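You operate a simulated robot arm through the tools that you are given. There is no shell and no other tool. Be economical: measure what you need, move in short steps, check, and stop when the job is done.

You are at the controls of a simulated robot arm. One attempt, no reset.

JOB
Put things in order on the dresser top. At the end: the brown bottle (marked "CEDAR") stands on top of the cream soap (marked "OAT SOAP"); the grey tumbler stands where the teal candle stood; the green pump bottle (marked "LOTION") from the dresser top stands where the grey tumbler stood; the teal candle from the dresser top stands on top of the white thermometer (marked "21 C"); whatever was shut is shut again. Leave all else as you found it, and nothing knocked over.
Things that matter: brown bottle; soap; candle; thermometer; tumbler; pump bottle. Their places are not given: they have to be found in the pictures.

Only the result counts: the job must be done as asked and must still hold three seconds after the hand-in. Knocking over, shifting, dropping, spilling or breaking anything else fails it.

ROBOT AND FRAMES
A 7-joint arm with a two-finger parallel gripper, fixed in place. Base frame: the origin is at the foot of the arm, x ahead of it, y to its left, z up; the work surface is at about z = 0.85. Units: m, degrees, N and s.
With the tool pointing down near the work surface it reaches from about 0.3 to 0.7 m from the base axis. Its first joint turns from -66.0 to 66.0 degrees. Payload 1.57 kg.
The tool frame sits at the grasp point between the pads (the TCP): z along the fingers, y along the line on which they close. The tips reach 0.03 m beyond it. The gripper opens to 0.11 m. The fingers are 0.024 m wide and 0.012 m thick; the gripper's body (0.048 by 0.112 m) begins 0.078 m behind the TCP.
Orientation is that of the tool frame in the base frame, as a unit quaternion [w, x, y, z]. With the fingers straight down and closing along the base's y, the tool's x points along the base's -x, its y along +y and its z along -z.

CONTROLS
- The arm moves only by the tool move_arm. Its argument "commands" is one flat list of numbers, 7 for each row, row after row: the turn, a rotation vector about the tool's x, y, z in degrees, then the shift along the tool's x, y, z in m, then the finger opening in m, from 0 to 0.11. In form: [rx, ry, rz, x, y, z, claw, rx, ry, rz, x, y, z, claw, ...]. A call has 1 to 12 rows; each row shifts and turns the commanded pose from where the row before left it, along the tool's axes as they then stand. Rows are played at 5 a second. More than 0.05 m and 8.6 degrees between two rows, or a gripper value outside its range, and nothing of the call is played. A pose out of reach is approached as far as the arm can. The call stops where the force on the tool passes 40 N (or 10 N more than at its start, if that is more) or the arm is blocked; 0.2 s more then pass. Each finger travels about 0.108 m/s and halts on what it meets, pressing with about 43 N; the grip force reading is that of the motor and also rises with nothing between the fingers. The clock runs only during rows and for 0.2 s after the last one: add rows that do not move to give the fingers time. It gives the time, the measured TCP pose, the force on the tool (base axes), the opening and the grip force at its end, in the units of the frame above (readings bear some noise).
- Cameras (640 x 400 px; columns grow to the right, rows downward): "scene" is fixed at [0.1673, -0.3971, 1.3953]; the picture's right is [0.74, -0.68, 0.00], its down [-0.44, -0.47, -0.76] and it looks along [0.52, 0.56, -0.65] (base axes); focal length 259 px, centre (320, 200). "wrist" rides on the gripper at [0.07, 0.016, -0.141] in the tool frame; the picture's right is [-0.23, 0.97, 0.00], its down [-0.86, -0.20, -0.48] and it looks along [-0.47, -0.11, 0.88] (tool axes); focal length 222 px, centre (320, 200).
- camera(camera): a new picture of that camera. It takes no simulated time.
- point_at(camera, pixels): there is no depth. For up to 12 entries [column, row, z] of the newest picture of that camera ("zoom" is the newest enlarged one), the place [x, y] in the base frame at which the ray of that pixel passes the height z, good to about 0.003 m. It takes no simulated time.
- close_up(camera, box): a new picture of the part [left, top, right, bottom] of that camera's present view, enlarged. It takes no simulated time.
- finish_job(): hands the job in; it is judged then, once.

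Go step by step. Measure first, check grasps and placings, and put right what went wrong. The budget is 80 turns and 54 pictures, counting those below and the enlarged ones. Unless the task says otherwise, let go and move clear before handing in, and close with one line.

The tools are called after "Request:" as name(argument=value, ...) on one line, values as JSON. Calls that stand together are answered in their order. move_arm: Moves the arm, as the interface text tells. Its arguments: {"type":"object","properties":{"commands":{"type":"array","items":{"type":"number"}}},"required":["commands"]} The other tools are called the same way: camera (camera) takes a picture; point_at (camera, pixels) gives the place at which the rays of pixels pass given heights; close_up (camera, box) takes an enlarged picture of a part of a camera's view; finish_job () hands the job in.

At the start:

```text
t: 0.0
eef_pos: [0.385, -0.0072, 1.1551]
ee_rot: [0.0, 0.0, 1.0, 0.0]
wrist_force: [0.2, 0.1, 0.1]
finger_gap: 0.11
grasp_force: 0.0
```

scene: 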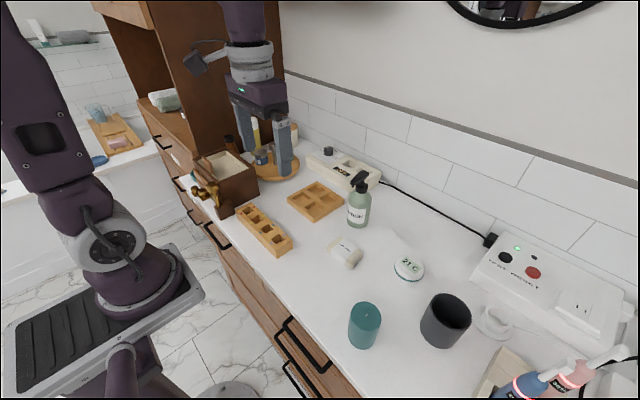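
wrist: 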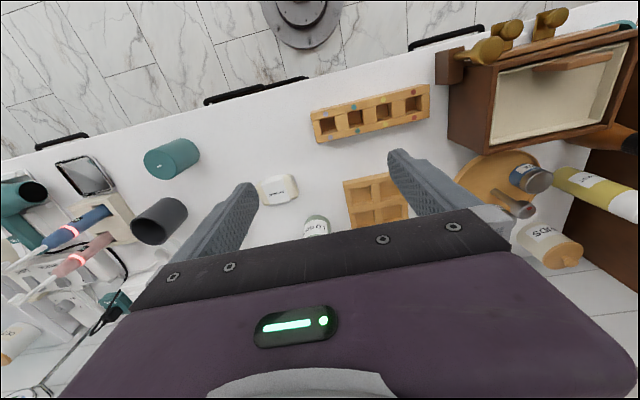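

The scene shows the candle near (365,325), tumbler (445,320), thermometer (408,268), soap (346,252) and pump bottle (359,205). The brown bottle isn't clear yet, probably near the tray at (230,145) or in the box, so I'll enlarge.

Request:
close_up(camera="scene", box=[180, 90, 340, 210])

Request:
close_up(camera="scene", box=[300, 160, 500, 360])

Request:
close_up(camera="wrist", box=[420, 0, 640, 280])

```text
3.33 times, centred on (260, 150) of scene
```

zoom: 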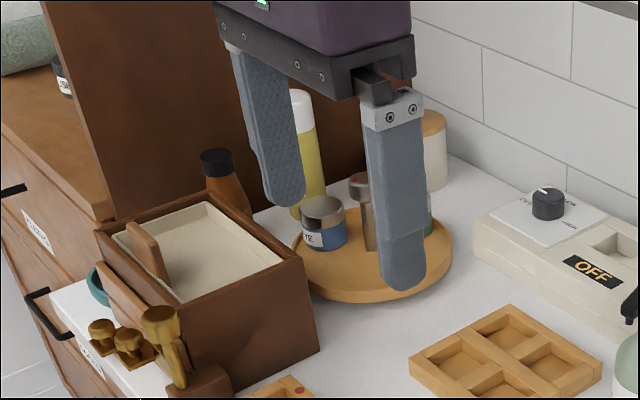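

```text
2.00 times, centred on (400, 260) of scene
```

zoom: 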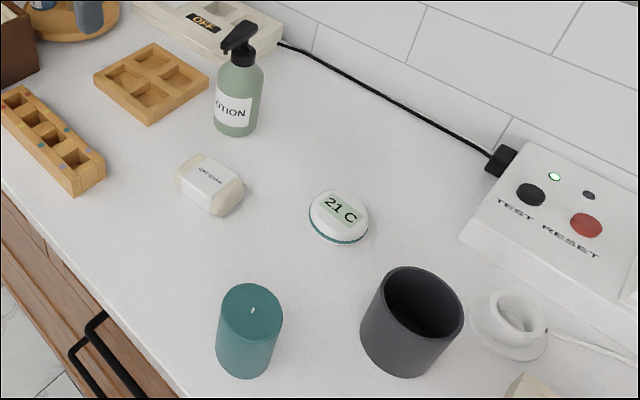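

```text
1.43 times, centred on (530, 140) of wrist
```

zoom: 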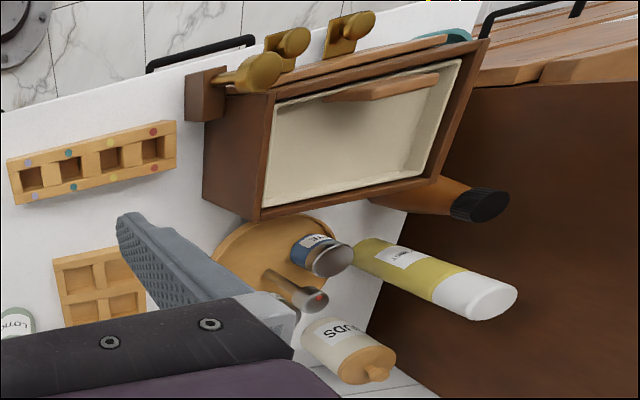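

Next I'll measure the base points of each item at surface height in the scene view. I'll also look closer at the brown bottle behind the box near (230,145) and the rest of the room.

Request:
point_at(camera="scene", pixels=[[362, 338.5, 0.85], [366.5, 315, 0.92], [440, 336, 0.85], [450, 311, 0.95], [409, 270, 0.85], [345.5, 255, 0.85], [358, 220, 0.85], [360, 180, 1.0], [228, 150, 0.95], [235, 133, 1.0], [234, 129, 1.02], [348, 340, 0.85]])

Request:
point_at(camera="wrist", pixels=[[190, 150, 0.85], [162, 163, 0.92], [140, 230, 0.85], [170, 214, 0.95], [280, 190, 0.87], [316, 226, 1.0], [585, 148, 0.85], [560, 135, 0.9], [625, 145, 1.0], [585, 148, 1.0], [410, 112, 0.87], [321, 125, 0.87]])

Request:
close_up(camera="scene", box=[0, 0, 240, 200])

Request:
close_up(camera="wrist", box=[0, 120, 240, 400])

```text
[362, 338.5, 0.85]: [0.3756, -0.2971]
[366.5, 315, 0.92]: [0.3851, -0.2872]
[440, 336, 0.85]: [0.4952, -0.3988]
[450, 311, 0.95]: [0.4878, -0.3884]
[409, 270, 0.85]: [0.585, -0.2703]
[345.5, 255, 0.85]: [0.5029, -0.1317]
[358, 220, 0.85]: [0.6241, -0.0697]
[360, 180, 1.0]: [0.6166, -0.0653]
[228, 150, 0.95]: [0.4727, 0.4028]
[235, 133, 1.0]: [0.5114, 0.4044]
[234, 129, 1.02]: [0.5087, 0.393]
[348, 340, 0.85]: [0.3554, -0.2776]
```

```text
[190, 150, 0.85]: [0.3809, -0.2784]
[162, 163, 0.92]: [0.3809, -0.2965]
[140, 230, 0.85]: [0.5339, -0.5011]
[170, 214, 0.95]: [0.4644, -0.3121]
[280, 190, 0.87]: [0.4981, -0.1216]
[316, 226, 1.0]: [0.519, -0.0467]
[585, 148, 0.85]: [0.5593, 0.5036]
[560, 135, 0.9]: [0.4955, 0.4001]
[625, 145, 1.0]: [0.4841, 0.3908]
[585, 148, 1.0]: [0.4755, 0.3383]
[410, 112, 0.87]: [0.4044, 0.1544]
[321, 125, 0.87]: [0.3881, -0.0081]
```

```text
2.00 times, centred on (120, 100) of scene
```

zoom: 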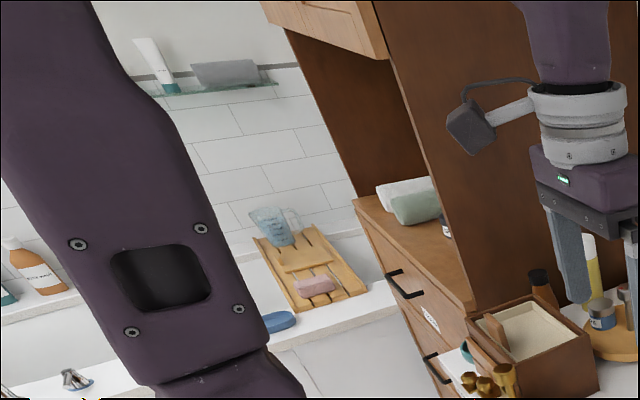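

```text
1.43 times, centred on (120, 260) of wrist
```

zoom: 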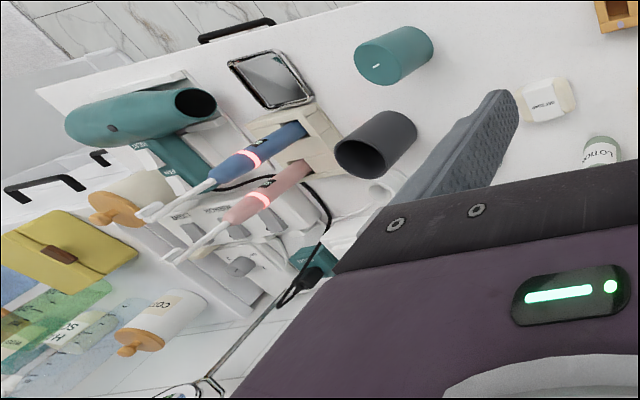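

Brown bottle stands behind the box at about (0.50, 0.40), but I can't see its label. I'll move the wrist over there to read it, keeping high.

Request:
move_arm(commands=[0, 0, 0, 0.02, 0.05, -0.02, 0.11, 0, 0, 0, 0.02, 0.05, -0.02, 0.11, 0, 0, 0, 0.02, 0.05, -0.02, 0.11, 0, 0, 0, 0, 0.05, 0, 0.11, 0, 0, 0, 0, 0.05, 0, 0.11, 0, 0, 0, 0, 0.05, 0, 0.11, 0, 0, 0, 0, 0, 0, 0.11])

Request:
camera(camera="wrist")

```text
refused: row 1 steps farther than a row can; nothing moved
```

```text
46 pictures are left
```

wrist: 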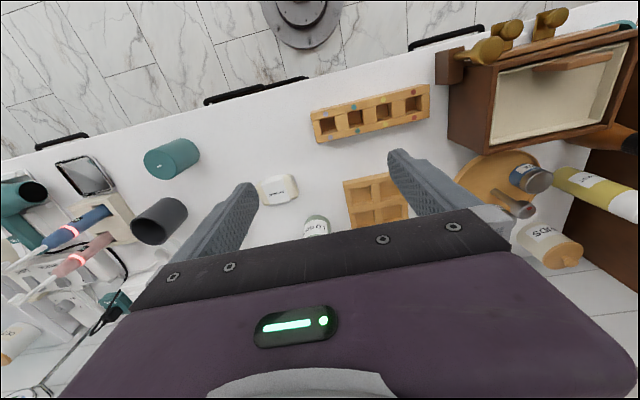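

The row step was over the limit, so I'll make the same move with smaller steps.

Request:
move_arm(commands=[0, 0, 0, 0.01, 0.045, -0.01, 0.11, 0, 0, 0, 0.01, 0.045, -0.01, 0.11, 0, 0, 0, 0.01, 0.045, -0.01, 0.11, 0, 0, 0, 0, 0.048, 0, 0.11, 0, 0, 0, 0, 0.048, 0, 0.11, 0, 0, 0, 0, 0.048, 0, 0.11, 0, 0, 0, 0, 0, 0, 0.11])

Request:
camera(camera="wrist")

```text
t: 1.6
eef_pos: [0.3549, 0.2713, 1.185]
ee_rot: [0.0, 0.0, 1.0, -0.001]
wrist_force: [0.0, 0.1, -0.1]
finger_gap: 0.11
grasp_force: 0.0
```

```text
45 pictures are left
```

wrist: 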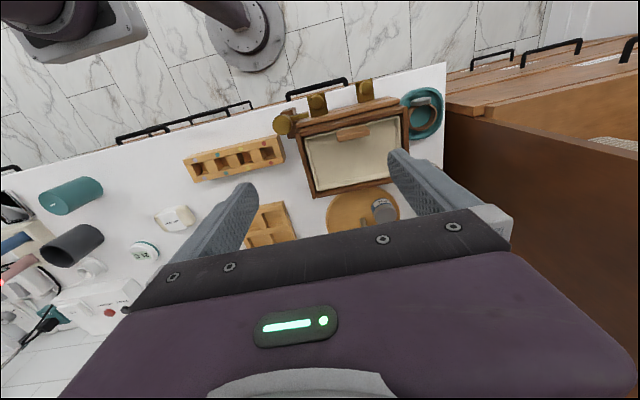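

The finger hides the bottle. I'll close the fingers and pull back for a better view.

Request:
move_arm(commands=[0, 0, 0, 0, 0.045, 0, 0.06, 0, 0, 0, 0, 0.03, -0.03, 0.02, 0, 0, 0, 0, 0, -0.04, 0.0, 0, 0, 0, 0, 0, 0, 0.0])

Request:
camera(camera="wrist")

Request:
camera(camera="scene")

```text
t: 2.6
eef_pos: [0.3568, 0.3482, 1.2571]
ee_rot: [0.0, 0.0, 1.0, -0.001]
wrist_force: [0.8, -0.4, 0.3]
finger_gap: 0.0
grasp_force: 20.8
```

```text
44 pictures are left
```

wrist: 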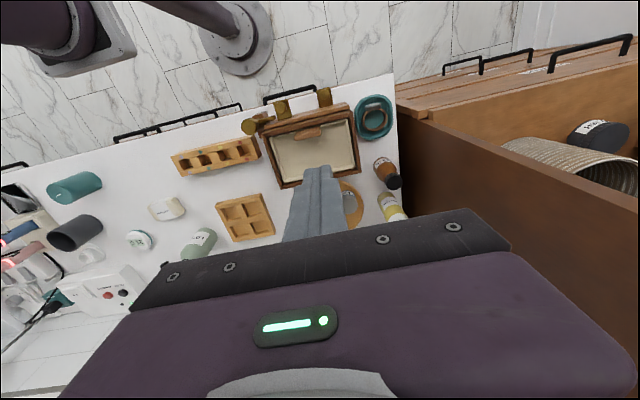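

```text
43 pictures are left
```

scene: 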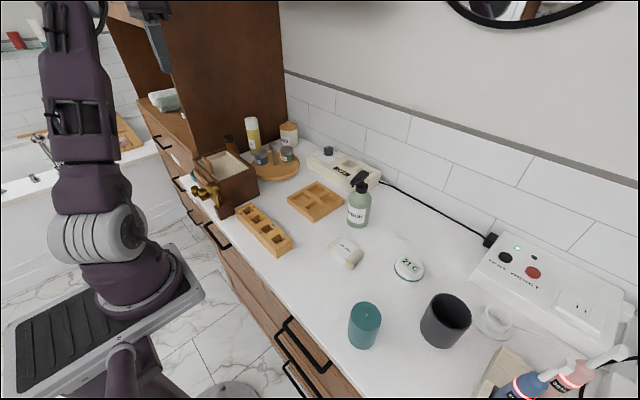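

Now the brown bottle shows at wrist (387,172) with a label, so I'll enlarge that area and the box.

Request:
close_up(camera="wrist", box=[340, 130, 420, 225])

Request:
close_up(camera="scene", box=[180, 110, 310, 220])

```text
4.21 times, centred on (380, 178) of wrist
```

zoom: 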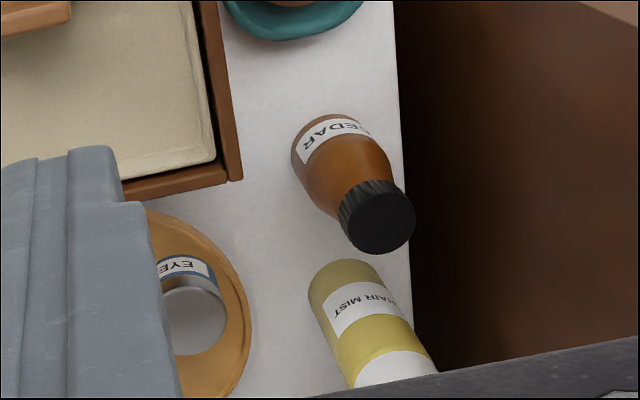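

```text
3.64 times, centred on (245, 165) of scene
```

zoom: 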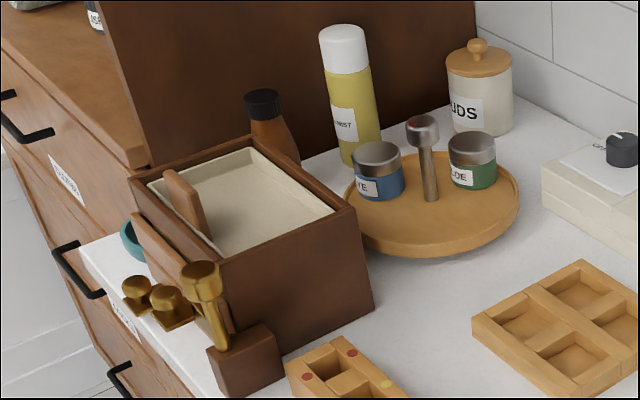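

It's the CEDAR bottle and it needs nothing opened. Next I'll triangulate its cap in both views, plus the neighbours (box corner, hair mist).

Request:
point_at(camera="wrist", pixels=[[395.7, 182.75, 0.96], [395.7, 182.75, 0.98], [395.7, 182.75, 1.0], [384.5, 180.4, 0.98], [402.6, 182.8, 0.98], [373.1, 166.1, 0.89], [397.1, 169.7, 0.89], [382.9, 157.3, 0.85], [382.9, 157.3, 0.9], [361.7, 173.2, 0.95], [377.2, 197, 0.85], [377.2, 197, 0.9]])

Request:
point_at(camera="scene", pixels=[[229.3, 137, 0.94], [229.3, 137, 0.96], [229.3, 137, 0.98], [229.3, 137, 1.0], [229.3, 137, 1.02], [223.8, 137.5, 0.98], [235.1, 137.5, 0.98], [252, 168.5, 0.95], [226.5, 150, 0.95], [204, 178, 0.95], [250, 198, 0.85], [257, 170, 0.95]])

```text
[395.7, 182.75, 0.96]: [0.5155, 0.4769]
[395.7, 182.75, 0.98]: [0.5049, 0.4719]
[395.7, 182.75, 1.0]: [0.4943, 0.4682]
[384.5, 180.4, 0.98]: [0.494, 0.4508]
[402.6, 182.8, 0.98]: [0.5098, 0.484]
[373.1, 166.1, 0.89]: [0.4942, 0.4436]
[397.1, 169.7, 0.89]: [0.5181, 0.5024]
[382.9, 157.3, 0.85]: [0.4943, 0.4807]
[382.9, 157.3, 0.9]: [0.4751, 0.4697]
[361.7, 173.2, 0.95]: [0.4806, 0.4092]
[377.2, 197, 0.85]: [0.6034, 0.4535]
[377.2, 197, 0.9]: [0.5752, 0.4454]
```

```text
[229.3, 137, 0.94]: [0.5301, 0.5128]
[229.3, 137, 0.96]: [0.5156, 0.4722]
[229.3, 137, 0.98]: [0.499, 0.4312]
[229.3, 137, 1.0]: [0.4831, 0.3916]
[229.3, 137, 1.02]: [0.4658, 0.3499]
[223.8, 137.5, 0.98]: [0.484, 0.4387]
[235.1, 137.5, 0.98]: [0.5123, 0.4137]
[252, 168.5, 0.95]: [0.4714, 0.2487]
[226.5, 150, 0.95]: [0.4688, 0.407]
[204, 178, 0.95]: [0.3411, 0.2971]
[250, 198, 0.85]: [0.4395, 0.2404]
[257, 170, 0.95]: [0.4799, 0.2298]
```

Both views agree on the cap top at about (0.515, 0.474, 0.96). Next I'll locate the side panel, the hair mist and the tray, so I can plan a clear approach.

Request:
point_at(camera="scene", pixels=[[255.2, 153, 0.85], [251.3, 119, 1.0], [251.3, 119, 1.02], [251.3, 119, 1.04], [259.5, 151, 0.85], [251, 154.5, 0.85], [200, 155, 0.85], [290, 122, 0.85], [275, 140, 0.85]])

Request:
point_at(camera="wrist", pixels=[[397, 130, 0.85], [400, 160, 0.85], [404, 200, 0.85], [397, 106, 0.85], [430, 117, 1.0], [391, 207, 0.95], [386, 196, 0.85], [375, 98, 0.85], [390, 217, 1.0]])

```text
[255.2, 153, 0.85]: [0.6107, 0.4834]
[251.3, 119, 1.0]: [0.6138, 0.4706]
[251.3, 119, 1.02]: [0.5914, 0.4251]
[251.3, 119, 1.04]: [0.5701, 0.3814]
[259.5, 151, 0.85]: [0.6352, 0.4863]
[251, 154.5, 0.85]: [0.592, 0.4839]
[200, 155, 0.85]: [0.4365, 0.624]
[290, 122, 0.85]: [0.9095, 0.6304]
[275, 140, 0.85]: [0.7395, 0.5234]
```

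```text
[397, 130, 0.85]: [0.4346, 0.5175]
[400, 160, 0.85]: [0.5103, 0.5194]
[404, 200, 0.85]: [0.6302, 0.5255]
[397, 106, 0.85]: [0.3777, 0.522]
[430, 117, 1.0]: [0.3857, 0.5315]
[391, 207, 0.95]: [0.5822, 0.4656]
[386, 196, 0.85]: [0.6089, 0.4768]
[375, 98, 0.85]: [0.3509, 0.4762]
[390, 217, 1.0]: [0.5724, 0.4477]
```

The panel face is at y≈0.52 and the mist at (0.61, 0.475), so I'll grip the cap with the fingers closing along base x and the hand leaning away from the panel. Turning the wrist by −90° about the tool z comes first.

Request:
move_arm(commands=[0, 0, -8.2, 0, 0, 0, 0.02, 0, 0, -8.2, 0, 0, 0, 0.04, 0, 0, -8.2, 0, 0, 0, 0.065, 0, 0, -8.2, 0, 0, 0, 0.065, 0, 0, -8.2, 0, 0, 0, 0.065, 0, 0, -8.2, 0, 0, 0, 0.065, 0, 0, -8.2, 0, 0, 0, 0.065, 0, 0, -8.2, 0, 0, 0, 0.065, 0, 0, -8.2, 0, 0, 0, 0.065, 0, 0, -8.2, 0, 0, 0, 0.065, 0, 0, -8, 0, 0, 0, 0.065, 0, 0, 0, 0, 0, 0, 0.065])

Request:
move_arm(commands=[0, -7, 0, 0, 0, 0, 0.065, 0, -7, 0, 0, 0, 0, 0.065, 0, -6, 0, 0, 0, 0, 0.065, 0, 0, 0, 0, 0, 0, 0.065])

```text
t: 5.2
eef_pos: [0.3543, 0.3455, 1.2559]
ee_rot: [0.0, 0.708, -0.706, 0.001]
wrist_force: [-0.1, -0.2, -0.5]
finger_gap: 0.0649
grasp_force: 0.0
```

```text
t: 6.2
eef_pos: [0.3553, 0.3461, 1.255]
ee_rot: [-0.123, 0.696, -0.696, -0.123]
wrist_force: [-1.0, 0.7, -0.1]
finger_gap: 0.0648
grasp_force: 0.1
```

Orientation is as wanted: tool z is (0, 0.34, −0.94). I'll move to a pre-grasp about 12 cm back along the tool axis from the cap.

Request:
move_arm(commands=[0, 0, 0, -0.0043, -0.04, 0.01, 0.065, 0, 0, 0, -0.0043, -0.04, 0.01, 0.065, 0, 0, 0, -0.0043, -0.04, 0.01, 0.065, 0, 0, 0, -0.0044, -0.04, 0.01, 0.065, 0, 0, 0, 0, 0, 0.042, 0.065, 0, 0, 0, 0, 0, 0.042, 0.065, 0, 0, 0, 0, 0, 0.042, 0.065, 0, 0, 0, 0, 0, 0.042, 0.065, 0, 0, 0, 0, 0, 0, 0.065])

Request:
camera(camera="wrist")

Request:
camera(camera="scene")

```text
t: 8.2
eef_pos: [0.494, 0.4306, 1.0705]
ee_rot: [0.123, -0.696, 0.697, 0.122]
wrist_force: [0.4, 0.7, 0.4]
finger_gap: 0.065
grasp_force: 0.1
out of reach, approached as far as the arm can: row 4
```

```text
40 pictures are left
```

wrist: 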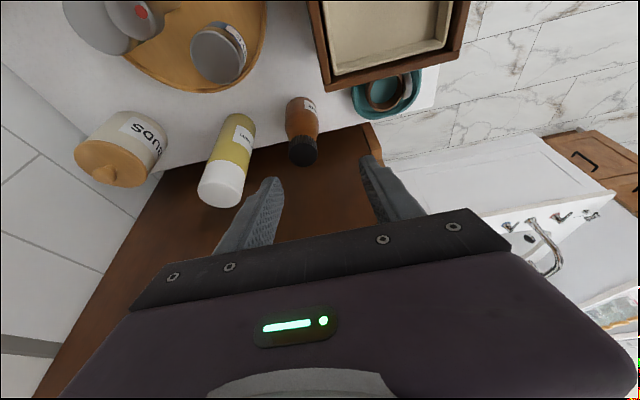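

```text
39 pictures are left
```

scene: 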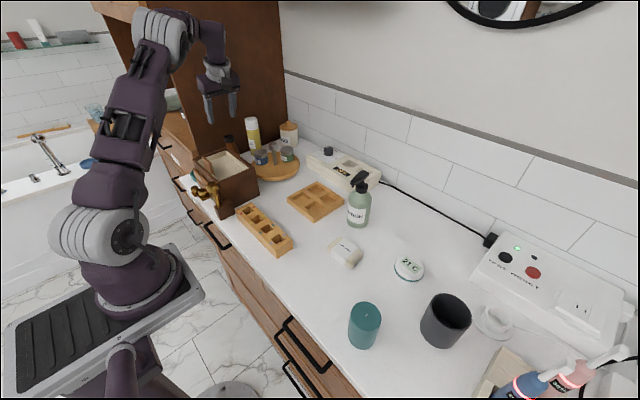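

The arm stopped about 2 cm short in x because of reach. I'll re-measure the cap from here: cap top at wrist (303,157), body base at about (302,105).

Request:
close_up(camera="wrist", box=[200, 70, 380, 220])

Request:
point_at(camera="wrist", pixels=[[303, 157, 0.96], [288, 155, 0.955], [319, 152, 0.955], [302, 98, 0.85], [285, 115, 0.88], [320, 113, 0.88], [385, 180, 0.96], [330, 90, 0.95]])

```text
2.67 times, centred on (290, 145) of wrist
```

zoom: 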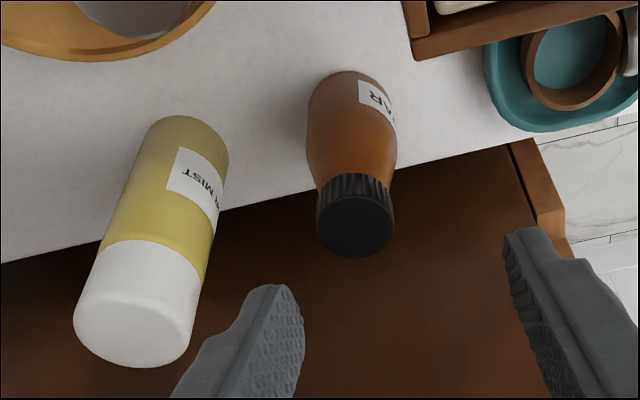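

```text
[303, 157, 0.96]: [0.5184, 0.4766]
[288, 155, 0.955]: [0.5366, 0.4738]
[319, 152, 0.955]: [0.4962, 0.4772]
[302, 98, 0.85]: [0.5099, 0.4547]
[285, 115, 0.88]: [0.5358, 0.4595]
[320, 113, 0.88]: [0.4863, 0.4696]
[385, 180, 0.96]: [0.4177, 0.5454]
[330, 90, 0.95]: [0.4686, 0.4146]
```

Cap centre is about (0.516, 0.474) with body diameter about 0.05. I'll correct x while descending 4 cm, then check the reading.

Request:
move_arm(commands=[0, 0, 0, 0, 0, 0.04, 0.065, 0, 0, 0, 0, -0.02, 0, 0.065, 0, 0, 0, 0, 0, 0, 0.065])

```text
t: 9.0
eef_pos: [0.5144, 0.4428, 1.0319]
ee_rot: [0.123, -0.696, 0.697, 0.123]
wrist_force: [-1.2, -0.6, 0.1]
finger_gap: 0.065
grasp_force: 0.0
```

On target now; a straight 8.7 cm advance along the tool axis puts the pads on the cap, and then I'll close.

Request:
move_arm(commands=[0, 0, 0, 0, -0.0016, 0.03, 0.065, 0, 0, 0, 0, 0, 0.03, 0.065, 0, 0, 0, 0, 0, 0.027, 0.065, 0, 0, 0, 0, 0, 0, 0.065])

Request:
close_up(camera="wrist", box=[200, 60, 440, 240])

```text
t: 10.0
eef_pos: [0.5179, 0.4716, 0.951]
ee_rot: [-0.123, 0.697, -0.696, -0.123]
wrist_force: [-0.3, 0.2, -0.2]
finger_gap: 0.0648
grasp_force: 0.1
```

```text
2.22 times, centred on (320, 150) of wrist
```

zoom: 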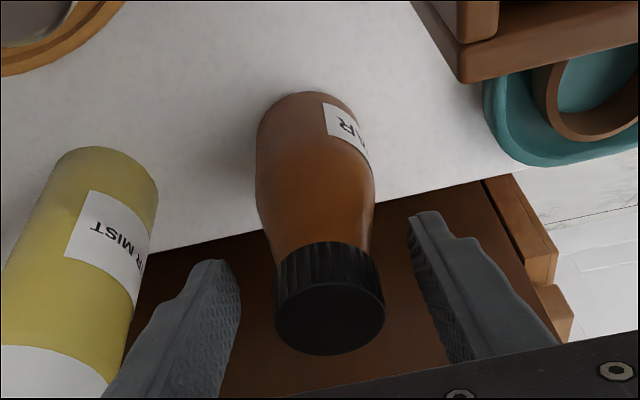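

The TCP projects to zoom (322,298), right on the cap, so I'll close and lift slightly.

Request:
move_arm(commands=[0, 0, 0, 0, 0, 0, 0.045, 0, 0, 0, 0, 0, 0, 0.03, 0, 0, 0, 0, 0, 0, 0.02, 0, 0, 0, 0, 0, 0, 0.02, 0, 0, 0, -0.0068, 0, -0.0188, 0.02, 0, 0, 0, 0, 0, 0, 0.02])

Request:
close_up(camera="wrist", box=[200, 60, 440, 240])

```text
t: 11.4
eef_pos: [0.5158, 0.4726, 0.9706]
ee_rot: [-0.122, 0.697, -0.696, -0.122]
wrist_force: [0.4, 0.0, -2.5]
finger_gap: 0.0394
grasp_force: 42.8
```

```text
2.22 times, centred on (320, 150) of wrist
```

zoom: 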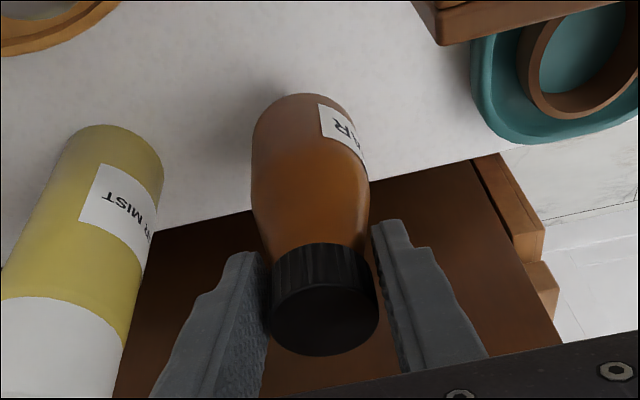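

Bottle is gripped (gap 0.039) and about 0.25 kg. I'll lift straight up to z≈1.17, then move away from the panel.

Request:
move_arm(commands=[0, 0, 0, -0.0137, 0, -0.0376, 0.02, 0, 0, 0, -0.0137, 0, -0.0376, 0.02, 0, 0, 0, -0.0137, 0, -0.0376, 0.02, 0, 0, 0, -0.0137, 0, -0.0376, 0.02, 0, 0, 0, 0.0282, 0, -0.0103, 0.02, 0, 0, 0, 0.0376, 0, -0.0137, 0.02, 0, 0, 0, 0.0376, 0, -0.0137, 0.02, 0, 0, 0, 0.0376, 0, -0.0137, 0.02, 0, 0, 0, 0.0376, 0, -0.0137, 0.02, 0, 0, 0, 0.0376, 0, -0.0137, 0.02, 0, 0, 0, 0, 0, 0, 0.02])

Request:
move_arm(commands=[2.8, 0, 7.71, 0, 0, 0, 0.02, 2.8, 0, 7.71, 0, 0, 0, 0.02, 2.8, 0, 7.71, 0, 0, 0, 0.02, 2.8, 0, 7.71, 0, 0, 0, 0.02, 2.8, 0, 7.71, 0, 0, 0, 0.02, 2.8, 0, 7.71, 0, 0, 0, 0.02, 2.8, 0, 7.71, 0, 0, 0, 0.02, 2.8, 0, 7.71, 0, 0, 0, 0.02, 2.8, 0, 7.71, 0, 0, 0, 0.02, 2.8, 0, 7.71, 0, 0, 0, 0.02, 2.8, 0, 7.71, 0, 0, 0, 0.02, 0, 0, 0, 0, 0, 0, 0.02])

```text
t: 13.8
eef_pos: [0.5102, 0.2366, 1.0996]
ee_rot: [0.122, -0.696, 0.697, 0.122]
wrist_force: [0.4, 0.6, -3.2]
finger_gap: 0.0395
grasp_force: 43.2
out of reach, approached as far as the arm can: row 3, 4
```

```text
t: 16.4
eef_pos: [0.5097, 0.2371, 1.0976]
ee_rot: [0.174, 0.002, 0.985, 0.0]
wrist_force: [0.2, 0.3, -2.5]
finger_gap: 0.0392
grasp_force: 42.9
```

The hand is unyawed with a 20° outward tilt. I'll move over the soap at height and look from both cameras.

Request:
move_arm(commands=[0, 0, 0, 0, -0.045, 0, 0.02, 0, 0, 0, 0, -0.045, 0, 0.02, 0, 0, 0, 0, -0.045, 0, 0.02, 0, 0, 0, 0, -0.045, 0, 0.02, 0, 0, 0, 0, -0.045, 0, 0.02, 0, 0, 0, 0, -0.045, 0, 0.02, 0, 0, 0, 0, -0.045, 0, 0.02, 0, 0, 0, 0, -0.045, 0, 0.02, 0, 0, 0, 0, 0, 0, 0.02])

Request:
camera(camera="wrist")

Request:
close_up(camera="scene", box=[280, 100, 440, 300])

```text
t: 18.4
eef_pos: [0.5081, -0.1243, 1.0981]
ee_rot: [0.174, 0.002, 0.985, 0.0]
wrist_force: [-0.1, 0.2, -2.6]
finger_gap: 0.0386
grasp_force: 42.7
```

```text
35 pictures are left
```

wrist: 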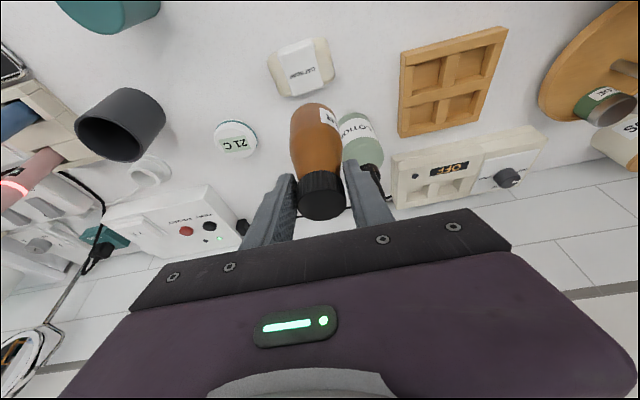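

```text
2.00 times, centred on (360, 200) of scene
```

zoom: 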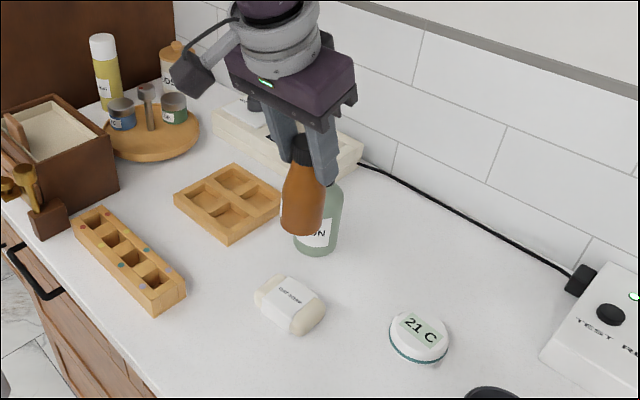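

I can see the soap in both views (wrist band centre (301,67), scene (346,250)), so I'll triangulate its top.

Request:
close_up(camera="wrist", box=[220, 20, 400, 130])

Request:
point_at(camera="wrist", pixels=[[301, 67, 0.85], [301, 67, 0.87], [301, 67, 0.89], [268, 62, 0.865], [334, 70, 0.865], [290, 97, 0.85], [310, 38, 0.865], [238, 138, 0.87]])

Request:
point_at(camera="scene", pixels=[[346.5, 250, 0.85], [346.5, 250, 0.87], [346.5, 250, 0.89], [327.5, 243, 0.865], [363, 262, 0.865], [347.5, 267, 0.85]])

```text
3.56 times, centred on (310, 75) of wrist
```

zoom: 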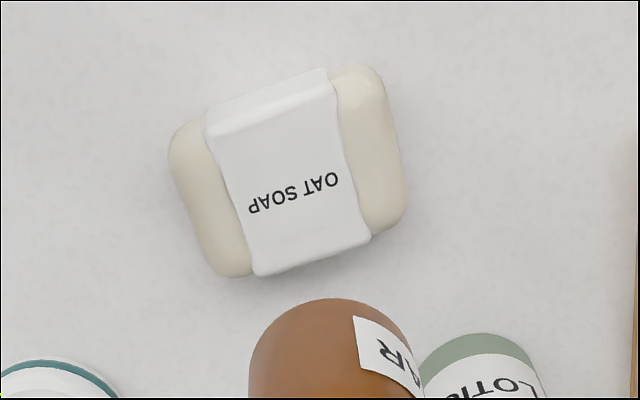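

```text
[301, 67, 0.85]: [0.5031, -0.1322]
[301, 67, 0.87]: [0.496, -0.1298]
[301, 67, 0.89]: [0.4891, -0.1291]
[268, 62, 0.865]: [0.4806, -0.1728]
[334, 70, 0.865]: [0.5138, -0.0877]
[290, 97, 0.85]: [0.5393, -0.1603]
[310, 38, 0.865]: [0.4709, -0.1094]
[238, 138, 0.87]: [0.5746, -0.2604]
```

```text
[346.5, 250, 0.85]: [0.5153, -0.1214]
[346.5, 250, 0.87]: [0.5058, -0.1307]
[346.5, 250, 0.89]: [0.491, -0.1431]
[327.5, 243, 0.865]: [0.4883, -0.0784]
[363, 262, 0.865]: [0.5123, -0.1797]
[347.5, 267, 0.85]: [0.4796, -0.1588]
```

The soap centre comes out at about (0.498, −0.131), top about 0.877, so the TCP should be near z≈0.978 when the bottle touches. I'll lower to just above that.

Request:
move_arm(commands=[0, 0, 0, 0.016, -0.0019, 0.0343, 0.02, 0, 0, 0, 0.016, -0.0019, 0.0343, 0.02, 0, 0, 0, 0.014, -0.0019, 0.029, 0.02, 0, 0, 0, 0, 0, 0, 0.02])

Request:
close_up(camera="scene", box=[300, 180, 420, 280])

Request:
close_up(camera="wrist", box=[220, 20, 420, 240])

```text
t: 19.4
eef_pos: [0.4993, -0.1281, 0.9901]
ee_rot: [0.174, 0.001, 0.985, 0.0]
wrist_force: [-0.7, -0.4, -2.0]
finger_gap: 0.039
grasp_force: 42.8
```

```text
4.00 times, centred on (360, 230) of scene
```

zoom: 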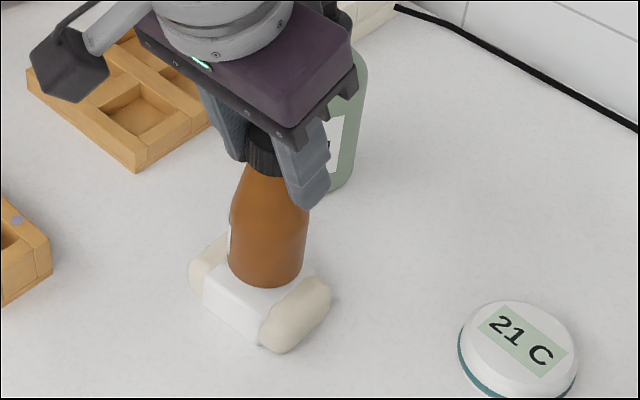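

```text
1.82 times, centred on (320, 130) of wrist
```

zoom: 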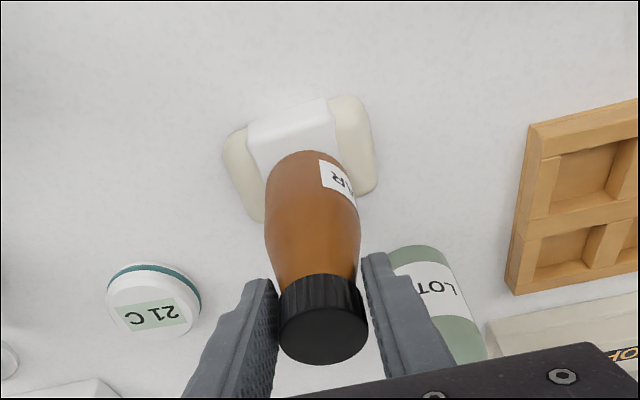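

The bottle is centred over the soap, about 1 cm up. I'll lower in 4 mm steps and watch the force.

Request:
move_arm(commands=[0, 0, 0, 0.0014, -0.001, 0.0038, 0.02, 0, 0, 0, 0.0014, -0.001, 0.0038, 0.02, 0, 0, 0, 0, 0, 0, 0.02])

Request:
move_arm(commands=[0, 0, 0, 0.0007, 0, 0.0019, 0.02, 0, 0, 0, 0, 0, 0, 0.02])

Request:
move_arm(commands=[0, 0, 0, 0.0007, 0, 0.0019, 0.02, 0, 0, 0, 0, 0, 0, 0.02])

```text
t: 20.2
eef_pos: [0.4997, -0.1314, 0.9824]
ee_rot: [0.173, 0.003, 0.985, 0.0]
wrist_force: [-3.2, 0.4, 8.4]
finger_gap: 0.0392
grasp_force: 42.7
```

```text
t: 20.8
eef_pos: [0.4987, -0.1313, 0.9818]
ee_rot: [0.176, 0.002, 0.984, -0.001]
wrist_force: [-6.6, 1.6, 15.6]
finger_gap: 0.0388
grasp_force: 43.0
stopped in row 2: the force on the tool passed its limit (the readings are from after the stop); the commanded pose is now the measured one
```

```text
t: 21.2
eef_pos: [0.4996, -0.1305, 0.9835]
ee_rot: [0.177, 0.003, 0.984, -0.002]
wrist_force: [-5.8, 1.6, 14.6]
finger_gap: 0.0389
grasp_force: 42.9
stopped in row 2: the force on the tool passed its limit (the readings are from after the stop); the commanded pose is now the measured one
```

Contact is made (about 15 N), so I'll ease up 1–2 mm to unload and check before releasing.

Request:
move_arm(commands=[0, 0, 0, -0.0005, 0, -0.0014, 0.02, 0, 0, 0, 0, 0, 0, 0.02])

Request:
close_up(camera="scene", box=[300, 180, 420, 280])

```text
t: 21.8
eef_pos: [0.4996, -0.1315, 0.9833]
ee_rot: [0.176, 0.001, 0.984, -0.001]
wrist_force: [0.1, -0.4, -2.9]
finger_gap: 0.0389
grasp_force: 42.8
```

```text
4.00 times, centred on (360, 230) of scene
```

zoom: 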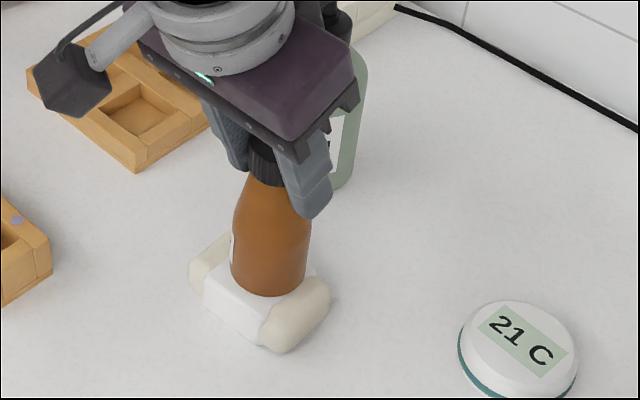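

It's seated centrally and nearly unloaded. I'll lower 0.7 mm, open gently, then retreat along the tool axis.

Request:
move_arm(commands=[0, 0, 0, 0.0002, 0, 0.0007, 0.02, 0, 0, 0, 0, 0, 0, 0.045, 0, 0, 0, 0, 0, 0, 0.055, 0, 0, 0, 0, 0, 0, 0.065, 0, 0, 0, 0, 0, 0, 0.065])

Request:
close_up(camera="scene", box=[300, 180, 420, 280])

```text
t: 23.0
eef_pos: [0.5017, -0.1317, 0.983]
ee_rot: [0.177, 0.002, 0.984, -0.001]
wrist_force: [-0.3, 0.4, 0.0]
finger_gap: 0.0654
grasp_force: 0.0
```

```text
4.00 times, centred on (360, 230) of scene
```

zoom: 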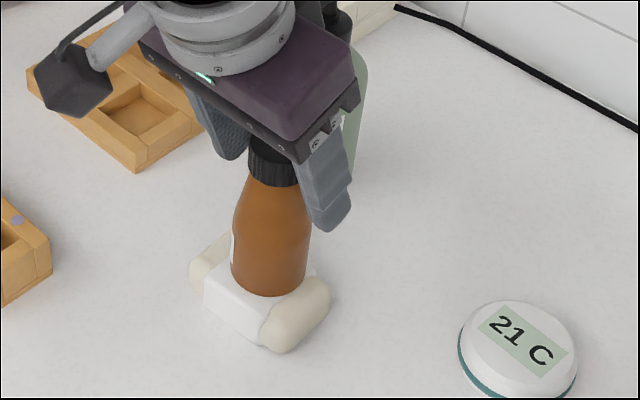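

The bottle stands free. I'll retreat along the tool axis, untilt, move over the candle region and look.

Request:
move_arm(commands=[0, 0, 0, 0, 0, -0.04, 0.065, 0, 0, 0, 0, 0, -0.045, 0.065, 0, 0, 0, 0, 0, -0.045, 0.08, 0, 6.8, 0, 0, 0, -0.03, 0.1, 0, 6.8, 0, 0, 0, 0, 0.11, 0, 6.8, 0, 0, 0, 0, 0.11, 0, 0, 0, 0.02, -0.04, 0, 0.11, 0, 0, 0, 0.02, -0.04, 0, 0.11, 0, 0, 0, 0.01, -0.04, 0, 0.11, 0, 0, 0, 0, -0.04, 0, 0.11, 0, 0, 0, 0, 0, 0, 0.11])

Request:
camera(camera="wrist")

Request:
camera(camera="scene")

```text
t: 25.4
eef_pos: [0.3955, -0.2896, 1.1331]
ee_rot: [0.0, 0.002, 1.0, -0.001]
wrist_force: [-0.3, 0.8, 0.5]
finger_gap: 0.1099
grasp_force: 0.0
```

```text
28 pictures are left
```

wrist: 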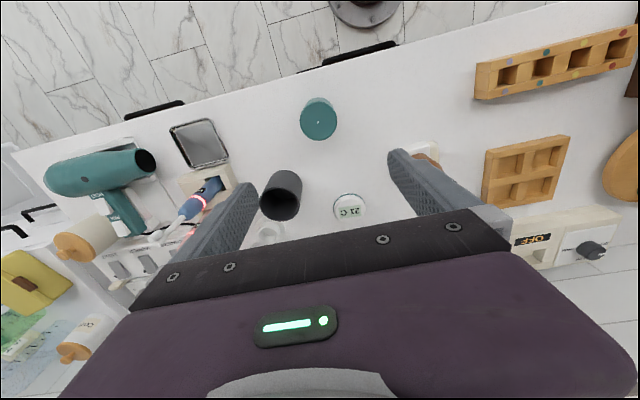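

```text
27 pictures are left
```

scene: 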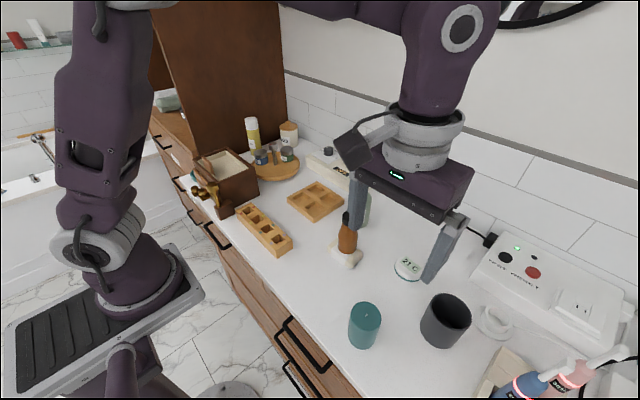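

Bottle is upright on the soap. I'll enlarge the wrist view for precise positions of candle, tumbler and thermometer.

Request:
close_up(camera="wrist", box=[240, 80, 400, 240])

Request:
close_up(camera="scene", box=[330, 240, 490, 360])

```text
2.50 times, centred on (320, 160) of wrist
```

zoom: 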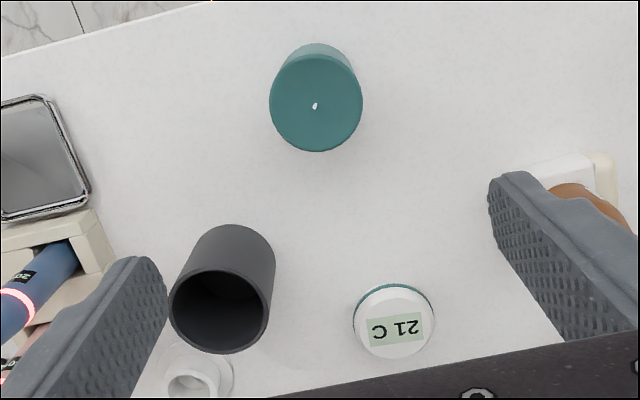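

```text
3.33 times, centred on (410, 300) of scene
```

zoom: 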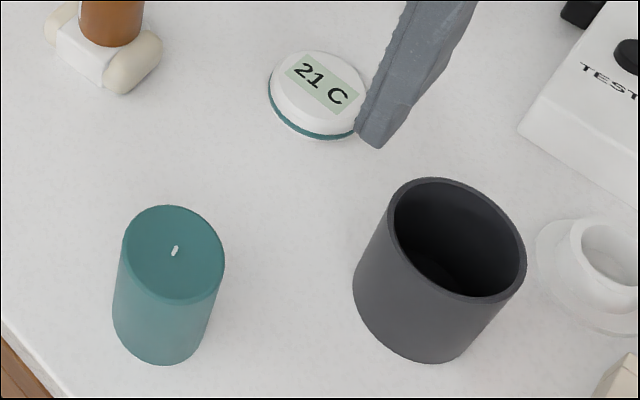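

Request:
point_at(camera="wrist", pixels=[[318.4, 120.8, 0.91], [318.4, 120.8, 0.93], [318.4, 120.8, 0.95], [300, 120, 0.93], [337.2, 120, 0.93], [320, 97.6, 0.85], [279.6, 202.4, 0.93], [279.6, 202.4, 0.95], [279.6, 202.4, 0.97], [285.2, 180, 0.85], [349.6, 209.2, 0.87], [349.6, 209.2, 0.89]])

Request:
point_at(camera="scene", pixels=[[366.2, 315.6, 0.91], [366.2, 315.6, 0.93], [366.2, 315.6, 0.95], [362, 336, 0.85], [451.4, 312, 0.93], [451.4, 312, 0.95], [451.4, 312, 0.97], [437.6, 333.6, 0.85], [409.4, 267.9, 0.87], [409.4, 267.9, 0.88], [409.4, 267.9, 0.89]])

Request:
point_at(camera="wrist", pixels=[[259.6, 203, 0.95], [299.2, 201, 0.95], [284, 170, 0.85], [267, 192, 0.9], [302, 183, 0.9], [333.6, 210, 0.87], [365.6, 208, 0.87], [318.4, 140, 0.93]])

```text
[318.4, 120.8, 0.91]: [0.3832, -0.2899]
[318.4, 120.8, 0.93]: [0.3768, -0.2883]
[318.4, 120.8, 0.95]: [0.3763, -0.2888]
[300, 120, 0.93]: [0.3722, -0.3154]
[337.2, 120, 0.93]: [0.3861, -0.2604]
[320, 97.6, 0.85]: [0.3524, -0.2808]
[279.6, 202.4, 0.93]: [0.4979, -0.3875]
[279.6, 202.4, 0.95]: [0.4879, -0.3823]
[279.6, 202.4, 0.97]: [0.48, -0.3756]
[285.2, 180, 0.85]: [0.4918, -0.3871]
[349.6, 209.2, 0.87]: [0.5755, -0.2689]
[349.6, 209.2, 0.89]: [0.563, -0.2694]
```

```text
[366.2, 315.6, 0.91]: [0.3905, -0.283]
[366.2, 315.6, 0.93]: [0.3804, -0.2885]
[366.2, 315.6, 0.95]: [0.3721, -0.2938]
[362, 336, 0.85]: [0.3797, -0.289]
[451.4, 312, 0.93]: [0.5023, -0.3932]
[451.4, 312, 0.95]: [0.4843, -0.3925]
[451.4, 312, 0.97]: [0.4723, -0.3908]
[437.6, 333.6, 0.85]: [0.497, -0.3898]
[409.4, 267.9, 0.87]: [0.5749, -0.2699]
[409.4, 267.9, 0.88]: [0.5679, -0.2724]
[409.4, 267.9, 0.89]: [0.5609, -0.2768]
```

```text
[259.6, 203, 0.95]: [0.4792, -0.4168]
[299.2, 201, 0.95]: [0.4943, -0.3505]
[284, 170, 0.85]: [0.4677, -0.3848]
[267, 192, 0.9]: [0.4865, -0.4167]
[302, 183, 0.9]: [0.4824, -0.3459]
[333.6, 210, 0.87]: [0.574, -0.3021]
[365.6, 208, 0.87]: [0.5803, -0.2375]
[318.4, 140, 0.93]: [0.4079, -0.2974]
```

Candle is at (0.379, −0.289) with its top about 0.93 and diameter about 0.055. The tumbler is at (0.493, −0.389), rim about 0.945; the thermometer is at (0.576, −0.270), top about 0.868. I'll descend on the candle to z=0.90 and grip it.

Request:
move_arm(commands=[0, 0, 0, 0.0165, 0, 0.03, 0.1, 0, 0, 0, 0, 0, 0.04, 0.1, 0, 0, 0, 0, 0, 0.04, 0.1, 0, 0, 0, 0, 0, 0.04, 0.1, 0, 0, 0, 0, 0, 0.04, 0.1, 0, 0, 0, 0, 0, 0.04, 0.1, 0, 0, 0, 0, 0, 0, 0.1])

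Request:
camera(camera="wrist")

```text
t: 27.0
eef_pos: [0.3796, -0.2918, 0.904]
ee_rot: [0.0, 0.002, 1.0, -0.001]
wrist_force: [-0.8, 0.2, -1.0]
finger_gap: 0.0997
grasp_force: 0.1
```

```text
24 pictures are left
```

wrist: 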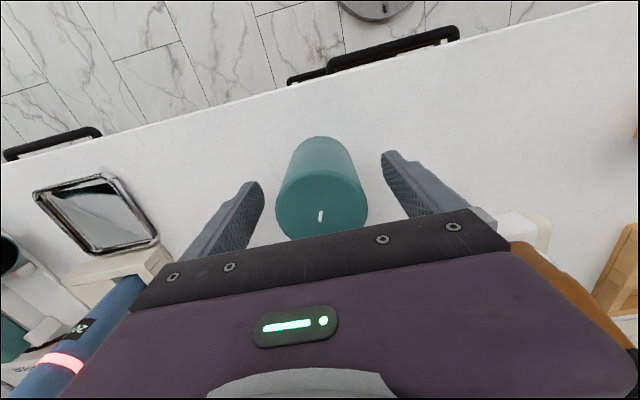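

The candle sits centred between the fingers. Closing and lifting slightly.

Request:
point_at(camera="wrist", pixels=[[321, 205, 0.93]])

Request:
move_arm(commands=[0, 0, 0, 0, 0, 0, 0.075, 0, 0, 0, 0, 0, 0, 0.05, 0, 0, 0, 0, 0, 0, 0.04, 0, 0, 0, 0, 0, 0, 0.04, 0, 0, 0, 0, 0, 0, 0.04])

Request:
move_arm(commands=[0, 0, 0, 0, 0, -0.02, 0.04, 0, 0, 0, 0, 0, 0, 0.04])

```text
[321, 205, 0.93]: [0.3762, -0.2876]
```

```text
t: 28.2
eef_pos: [0.3799, -0.2904, 0.905]
ee_rot: [0.0, 0.002, 1.0, -0.002]
wrist_force: [-0.7, -0.1, -0.9]
finger_gap: 0.0546
grasp_force: 42.5
```

```text
t: 28.8
eef_pos: [0.3797, -0.2923, 0.9242]
ee_rot: [0.0, 0.001, 1.0, -0.001]
wrist_force: [0.0, 0.0, -1.7]
finger_gap: 0.0548
grasp_force: 43.7
```

Candle gripped (gap 0.0547). I'll lift to z≈1.05 and carry it over the thermometer at (0.577, −0.270).

Request:
move_arm(commands=[0, 0, 0, 0, 0, -0.042, 0.04, 0, 0, 0, 0, 0, -0.042, 0.04, 0, 0, 0, 0, 0, -0.042, 0.04, 0, 0, 0, -0.0394, 0.0044, 0, 0.04, 0, 0, 0, -0.0394, 0.0044, 0, 0.04, 0, 0, 0, -0.0394, 0.0044, 0, 0.04, 0, 0, 0, -0.0394, 0.0044, 0, 0.04, 0, 0, 0, -0.0394, 0.0044, 0, 0.04, 0, 0, 0, 0, 0, 0, 0.04])

Request:
camera(camera="wrist")

Request:
close_up(camera="scene", box=[330, 200, 490, 300])

```text
t: 30.8
eef_pos: [0.5786, -0.267, 1.0473]
ee_rot: [-0.002, 0.002, 1.0, -0.001]
wrist_force: [-0.1, -0.6, -2.6]
finger_gap: 0.0547
grasp_force: 43.0
```

```text
23 pictures are left
```

wrist: 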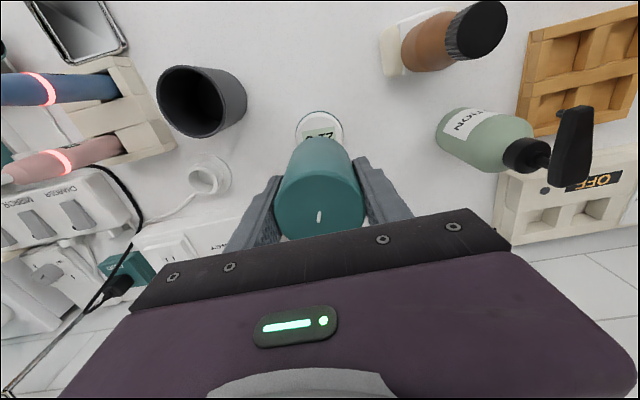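

```text
4.00 times, centred on (410, 250) of scene
```

zoom: 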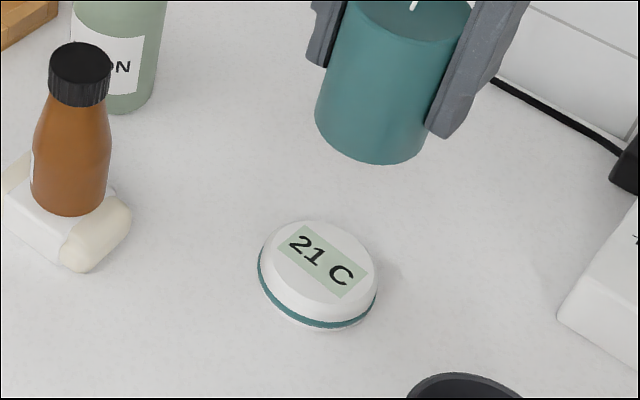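

Thermometer seen well here; I'll re-measure its centre from both views (scene ring centre about (409.5,271), wrist circle about (319,133)).

Request:
point_at(camera="scene", pixels=[[409.5, 271, 0.856], [410.3, 266.2, 0.87], [394.5, 266, 0.856], [424.5, 271, 0.856]])

Request:
point_at(camera="wrist", pixels=[[319, 109.5, 0.86], [295, 131, 0.86], [344, 130, 0.86], [319, 133, 0.87], [318, 131, 0.86]])

Request:
close_up(camera="wrist", box=[270, 90, 370, 150])

```text
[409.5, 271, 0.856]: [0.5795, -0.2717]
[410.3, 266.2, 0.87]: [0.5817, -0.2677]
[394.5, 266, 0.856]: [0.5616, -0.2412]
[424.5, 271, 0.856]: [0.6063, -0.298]
```

```text
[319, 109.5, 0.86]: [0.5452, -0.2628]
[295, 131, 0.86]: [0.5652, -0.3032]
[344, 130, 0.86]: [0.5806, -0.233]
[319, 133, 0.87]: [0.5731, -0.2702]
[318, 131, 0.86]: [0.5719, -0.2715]
```

```text
6.40 times, centred on (320, 120) of wrist
```

zoom: 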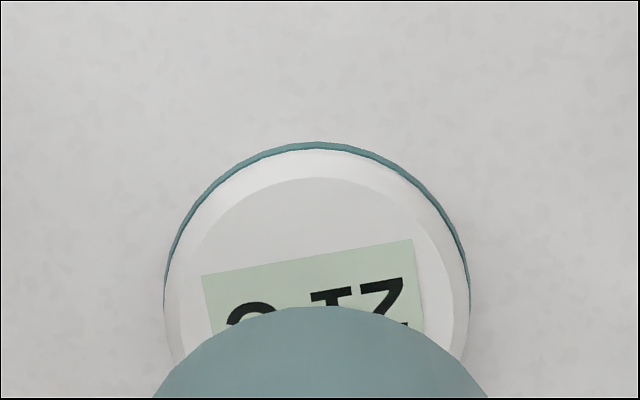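

Thermometer centre is (0.578, −0.270) with a flat top about 0.054 wide. I'll lower the candle to just above it.

Request:
move_arm(commands=[0, 0, 0, -0.001, -0.003, 0.04, 0.04, 0, 0, 0, 0, 0, 0.04, 0.04, 0, 0, 0, 0, 0, 0.035, 0.04, 0, 0, 0, 0, 0, 0, 0.04])

Request:
close_up(camera="scene", box=[360, 210, 460, 290])

```text
t: 31.8
eef_pos: [0.5781, -0.2726, 0.9337]
ee_rot: [0.0, 0.002, 1.0, -0.001]
wrist_force: [0.7, 0.3, -2.1]
finger_gap: 0.0545
grasp_force: 42.8
```

```text
5.00 times, centred on (410, 250) of scene
```

zoom: 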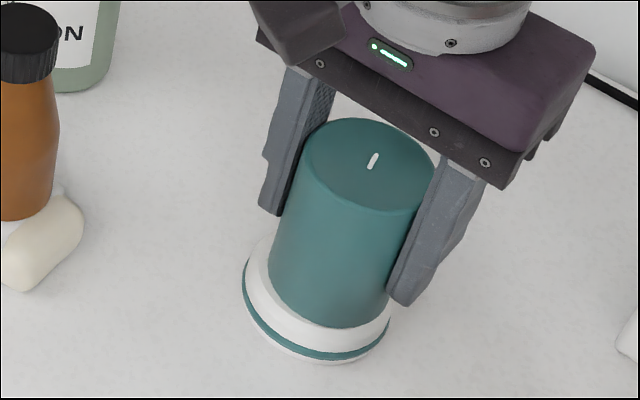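

The candle is a few mm to the right of centre in the scene (base mid 328 vs ring 317). I'll shift about (−2, +2.5) mm and lower until contact.

Request:
move_arm(commands=[0, 0, 0, 0.002, 0.0025, 0.003, 0.04, 0, 0, 0, 0, 0, 0.003, 0.04, 0, 0, 0, 0, 0, 0, 0.04])

Request:
move_arm(commands=[0, 0, 0, 0, 0, 0.002, 0.04, 0, 0, 0, 0, 0, 0, 0.04])

Request:
move_arm(commands=[0, 0, 0, 0, 0, 0.002, 0.04, 0, 0, 0, 0, 0, 0, 0.04])

```text
t: 32.6
eef_pos: [0.575, -0.2696, 0.9305]
ee_rot: [0.001, 0.002, 1.0, -0.001]
wrist_force: [-2.9, 2.8, 29.2]
finger_gap: 0.0549
grasp_force: 42.8
```

```text
t: 33.2
eef_pos: [0.5762, -0.2701, 0.9268]
ee_rot: [0.001, 0.002, 1.0, -0.002]
wrist_force: [3.6, -1.5, 27.3]
finger_gap: 0.0542
grasp_force: 43.6
```

```text
t: 33.8
eef_pos: [0.5742, -0.2691, 0.9245]
ee_rot: [0.001, 0.002, 1.0, -0.002]
wrist_force: [3.5, -1.5, 40.1]
finger_gap: 0.0542
grasp_force: 43.1
```

Contact was made at about z=0.930 and I've pressed a bit past it. I'll ease up 2.5 mm and check.

Request:
move_arm(commands=[0, 0, 0, 0, 0, -0.0025, 0.04, 0, 0, 0, 0, 0, 0, 0.04])

Request:
close_up(camera="scene", box=[360, 210, 460, 290])

```text
t: 34.4
eef_pos: [0.5742, -0.2701, 0.925]
ee_rot: [0.0, 0.002, 1.0, -0.001]
wrist_force: [6.0, -4.7, 20.0]
finger_gap: 0.054
grasp_force: 42.8
```

```text
5.00 times, centred on (410, 250) of scene
```

zoom: 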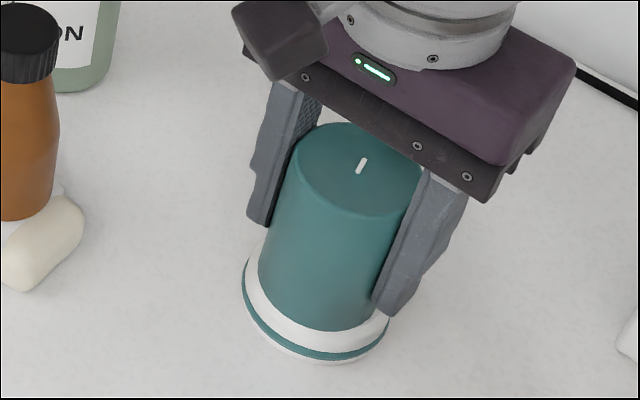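

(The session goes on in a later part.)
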